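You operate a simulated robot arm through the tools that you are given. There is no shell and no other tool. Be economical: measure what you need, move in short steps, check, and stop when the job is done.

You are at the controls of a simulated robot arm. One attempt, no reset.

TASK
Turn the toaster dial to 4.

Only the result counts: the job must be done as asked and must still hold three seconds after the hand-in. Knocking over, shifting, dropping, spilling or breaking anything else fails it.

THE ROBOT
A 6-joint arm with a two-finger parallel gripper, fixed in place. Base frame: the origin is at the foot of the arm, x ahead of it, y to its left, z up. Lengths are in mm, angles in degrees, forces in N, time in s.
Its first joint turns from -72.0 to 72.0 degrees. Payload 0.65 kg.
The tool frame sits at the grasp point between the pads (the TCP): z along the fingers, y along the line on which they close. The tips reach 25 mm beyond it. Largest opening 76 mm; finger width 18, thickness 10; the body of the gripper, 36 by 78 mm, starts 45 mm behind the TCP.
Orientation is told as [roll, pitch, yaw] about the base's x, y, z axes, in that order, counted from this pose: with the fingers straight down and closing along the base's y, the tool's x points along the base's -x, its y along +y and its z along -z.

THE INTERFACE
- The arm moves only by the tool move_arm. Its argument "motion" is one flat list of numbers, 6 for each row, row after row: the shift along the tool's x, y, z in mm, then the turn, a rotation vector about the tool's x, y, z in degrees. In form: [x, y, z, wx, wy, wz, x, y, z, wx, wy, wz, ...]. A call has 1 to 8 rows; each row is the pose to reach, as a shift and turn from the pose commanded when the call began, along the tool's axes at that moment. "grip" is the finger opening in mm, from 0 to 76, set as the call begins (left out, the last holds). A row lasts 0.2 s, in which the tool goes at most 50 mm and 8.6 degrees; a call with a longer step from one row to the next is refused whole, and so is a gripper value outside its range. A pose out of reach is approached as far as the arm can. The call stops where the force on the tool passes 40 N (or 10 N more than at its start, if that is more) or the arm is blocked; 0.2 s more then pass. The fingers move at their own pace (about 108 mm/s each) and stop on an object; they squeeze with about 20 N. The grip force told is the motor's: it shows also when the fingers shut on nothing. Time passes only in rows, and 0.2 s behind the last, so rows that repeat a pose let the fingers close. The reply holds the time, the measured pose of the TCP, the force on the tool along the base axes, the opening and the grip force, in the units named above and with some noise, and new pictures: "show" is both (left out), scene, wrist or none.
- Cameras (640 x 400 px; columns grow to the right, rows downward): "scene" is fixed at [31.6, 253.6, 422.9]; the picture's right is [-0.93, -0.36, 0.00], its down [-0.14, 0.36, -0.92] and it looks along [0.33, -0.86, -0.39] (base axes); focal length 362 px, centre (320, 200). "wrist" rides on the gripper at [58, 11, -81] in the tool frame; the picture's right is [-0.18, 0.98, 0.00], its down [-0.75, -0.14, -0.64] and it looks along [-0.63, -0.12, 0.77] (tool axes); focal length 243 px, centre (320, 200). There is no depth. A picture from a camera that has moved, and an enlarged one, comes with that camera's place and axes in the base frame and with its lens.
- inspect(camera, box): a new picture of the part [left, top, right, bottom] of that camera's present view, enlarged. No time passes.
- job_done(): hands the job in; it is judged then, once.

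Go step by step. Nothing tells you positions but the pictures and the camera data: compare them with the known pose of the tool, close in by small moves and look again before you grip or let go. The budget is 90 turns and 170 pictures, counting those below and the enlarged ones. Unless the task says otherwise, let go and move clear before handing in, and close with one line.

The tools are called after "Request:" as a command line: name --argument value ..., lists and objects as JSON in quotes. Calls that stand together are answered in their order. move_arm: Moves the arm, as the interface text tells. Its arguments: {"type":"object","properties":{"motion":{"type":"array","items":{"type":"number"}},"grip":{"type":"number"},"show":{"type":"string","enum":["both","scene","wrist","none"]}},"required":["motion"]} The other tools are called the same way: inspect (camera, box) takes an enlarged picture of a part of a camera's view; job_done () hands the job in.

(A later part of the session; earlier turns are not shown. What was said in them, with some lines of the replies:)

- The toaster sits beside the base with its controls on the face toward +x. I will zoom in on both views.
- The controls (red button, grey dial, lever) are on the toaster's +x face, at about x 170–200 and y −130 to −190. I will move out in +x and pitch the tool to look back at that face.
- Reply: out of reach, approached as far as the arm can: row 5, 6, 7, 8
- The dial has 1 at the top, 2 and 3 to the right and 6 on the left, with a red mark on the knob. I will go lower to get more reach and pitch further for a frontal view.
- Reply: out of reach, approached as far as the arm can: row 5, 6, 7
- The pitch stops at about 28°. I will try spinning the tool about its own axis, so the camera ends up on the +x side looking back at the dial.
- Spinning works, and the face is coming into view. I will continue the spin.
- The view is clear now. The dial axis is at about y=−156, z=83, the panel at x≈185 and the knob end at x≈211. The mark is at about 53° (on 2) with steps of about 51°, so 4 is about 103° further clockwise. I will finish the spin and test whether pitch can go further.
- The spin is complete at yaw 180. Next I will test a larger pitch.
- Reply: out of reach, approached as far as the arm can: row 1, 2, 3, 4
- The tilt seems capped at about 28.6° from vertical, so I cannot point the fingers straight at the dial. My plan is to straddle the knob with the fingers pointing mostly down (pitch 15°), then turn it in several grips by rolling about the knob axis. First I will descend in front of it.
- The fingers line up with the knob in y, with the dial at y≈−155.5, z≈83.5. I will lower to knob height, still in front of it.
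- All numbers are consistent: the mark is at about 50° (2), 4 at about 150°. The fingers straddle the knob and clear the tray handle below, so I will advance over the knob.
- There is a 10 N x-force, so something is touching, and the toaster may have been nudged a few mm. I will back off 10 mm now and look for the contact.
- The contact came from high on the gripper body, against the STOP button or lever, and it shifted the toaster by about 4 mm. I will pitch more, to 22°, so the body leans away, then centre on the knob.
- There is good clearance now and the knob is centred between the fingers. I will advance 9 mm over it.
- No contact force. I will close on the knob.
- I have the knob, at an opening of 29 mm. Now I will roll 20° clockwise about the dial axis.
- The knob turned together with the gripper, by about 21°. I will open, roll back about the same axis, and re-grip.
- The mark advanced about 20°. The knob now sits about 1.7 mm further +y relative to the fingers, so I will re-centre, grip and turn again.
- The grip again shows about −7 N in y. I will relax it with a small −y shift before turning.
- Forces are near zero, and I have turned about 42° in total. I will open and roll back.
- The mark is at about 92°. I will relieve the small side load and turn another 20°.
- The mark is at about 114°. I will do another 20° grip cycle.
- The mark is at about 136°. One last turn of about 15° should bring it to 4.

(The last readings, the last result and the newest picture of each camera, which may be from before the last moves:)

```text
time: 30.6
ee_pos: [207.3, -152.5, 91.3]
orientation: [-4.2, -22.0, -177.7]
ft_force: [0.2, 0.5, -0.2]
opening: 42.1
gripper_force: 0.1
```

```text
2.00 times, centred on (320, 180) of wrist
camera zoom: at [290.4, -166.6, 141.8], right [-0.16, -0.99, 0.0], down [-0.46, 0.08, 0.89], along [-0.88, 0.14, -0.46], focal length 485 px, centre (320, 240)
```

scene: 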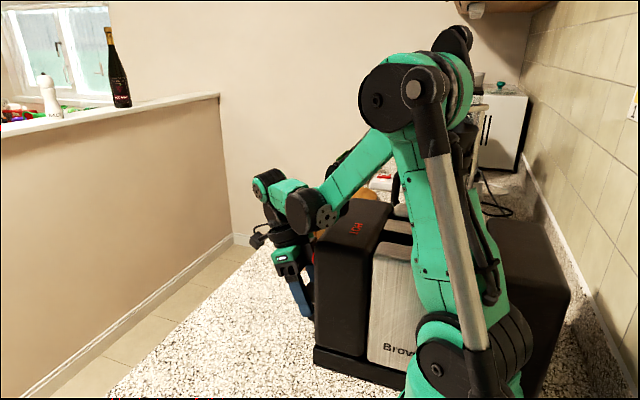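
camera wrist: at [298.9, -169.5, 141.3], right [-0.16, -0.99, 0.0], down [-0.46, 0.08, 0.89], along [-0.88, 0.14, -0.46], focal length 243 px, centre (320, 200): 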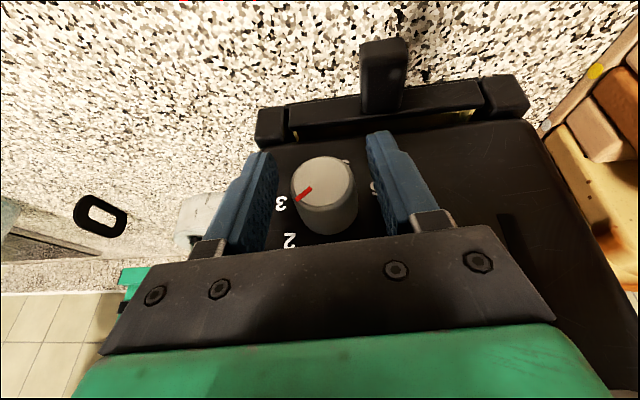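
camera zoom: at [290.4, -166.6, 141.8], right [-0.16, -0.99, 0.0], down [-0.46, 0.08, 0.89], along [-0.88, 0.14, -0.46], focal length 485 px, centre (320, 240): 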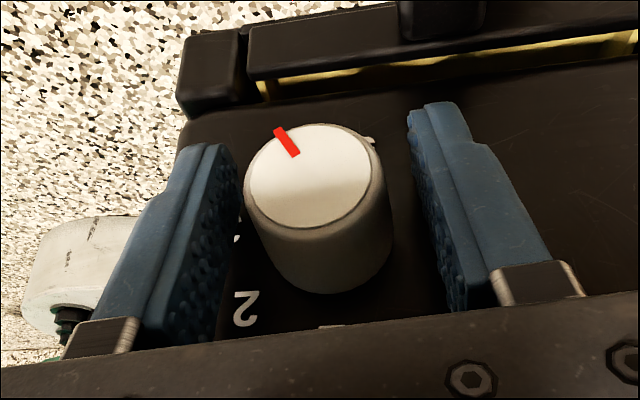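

The mark is now at about 151°. I will retreat straight out in +x and verify it against the labels.

Request:
move_arm --motion '[20, 0, -8, 0, 0, 0, 40, 0, -16, 0, 0, 0, 60, 0, -24, 0, 0, 0, 79, 0, -32, 0, 0, 0, 79, 0, -32, 0, -6, 0]'

Request:
inspect --camera "wrist" --box '[240, 130, 400, 230]'

```text
time: 31.8
ee_pos: [289.2, -155.8, 91.9]
orientation: [-3.6, -26.5, -177.3]
ft_force: [-0.7, 0.3, 0.8]
opening: 41.8
gripper_force: 0.2
out of reach, approached as far as the arm can: row 5
camera wrist: at [377.1, -168.2, 135.5], right [-0.15, -0.99, 0.03], down [-0.39, 0.08, 0.92], along [-0.91, 0.12, -0.4], focal length 243 px, centre (320, 200)
```

scene: 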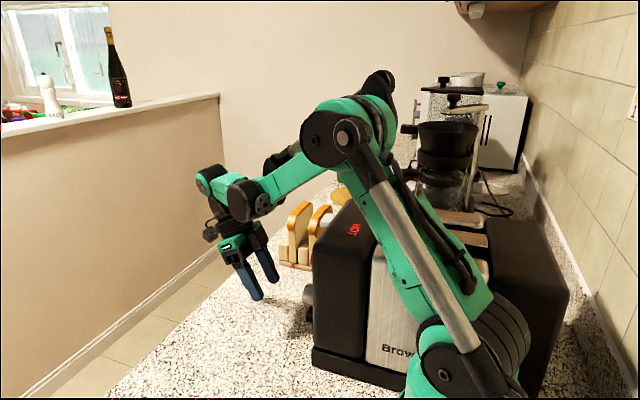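
wrist: 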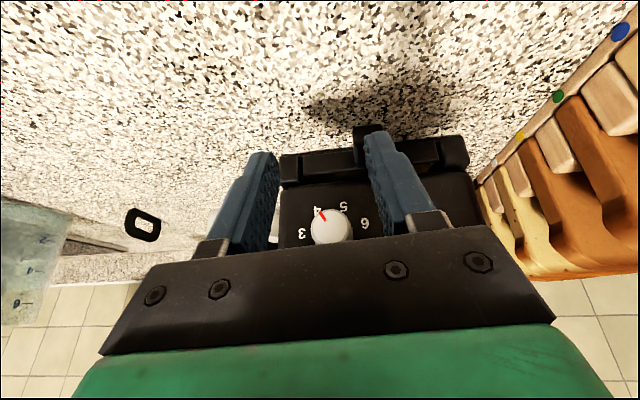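

```text
4.00 times, centred on (320, 180) of wrist
camera zoom: at [377.1, -168.2, 135.5], right [-0.15, -0.99, 0.03], down [-0.39, 0.08, 0.92], along [-0.91, 0.12, -0.4], focal length 970 px, centre (320, 280)
```

zoom: 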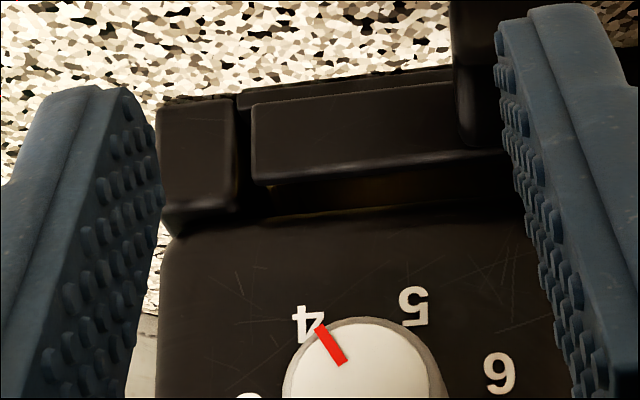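

The red mark points straight at the 4 (mark about 152°, label about 153°), and the gripper is open and clear. I am handing in.

Request:
job_done

```text
The job is handed in.
```

I turned the toaster dial from 2 to 4: its red mark lines up with the 4 to within about 2°. On the first approach the gripper touched the toaster and slid it back about 4 mm, and gripping the knob moved it about 2–3 mm sideways. I did not push it back.
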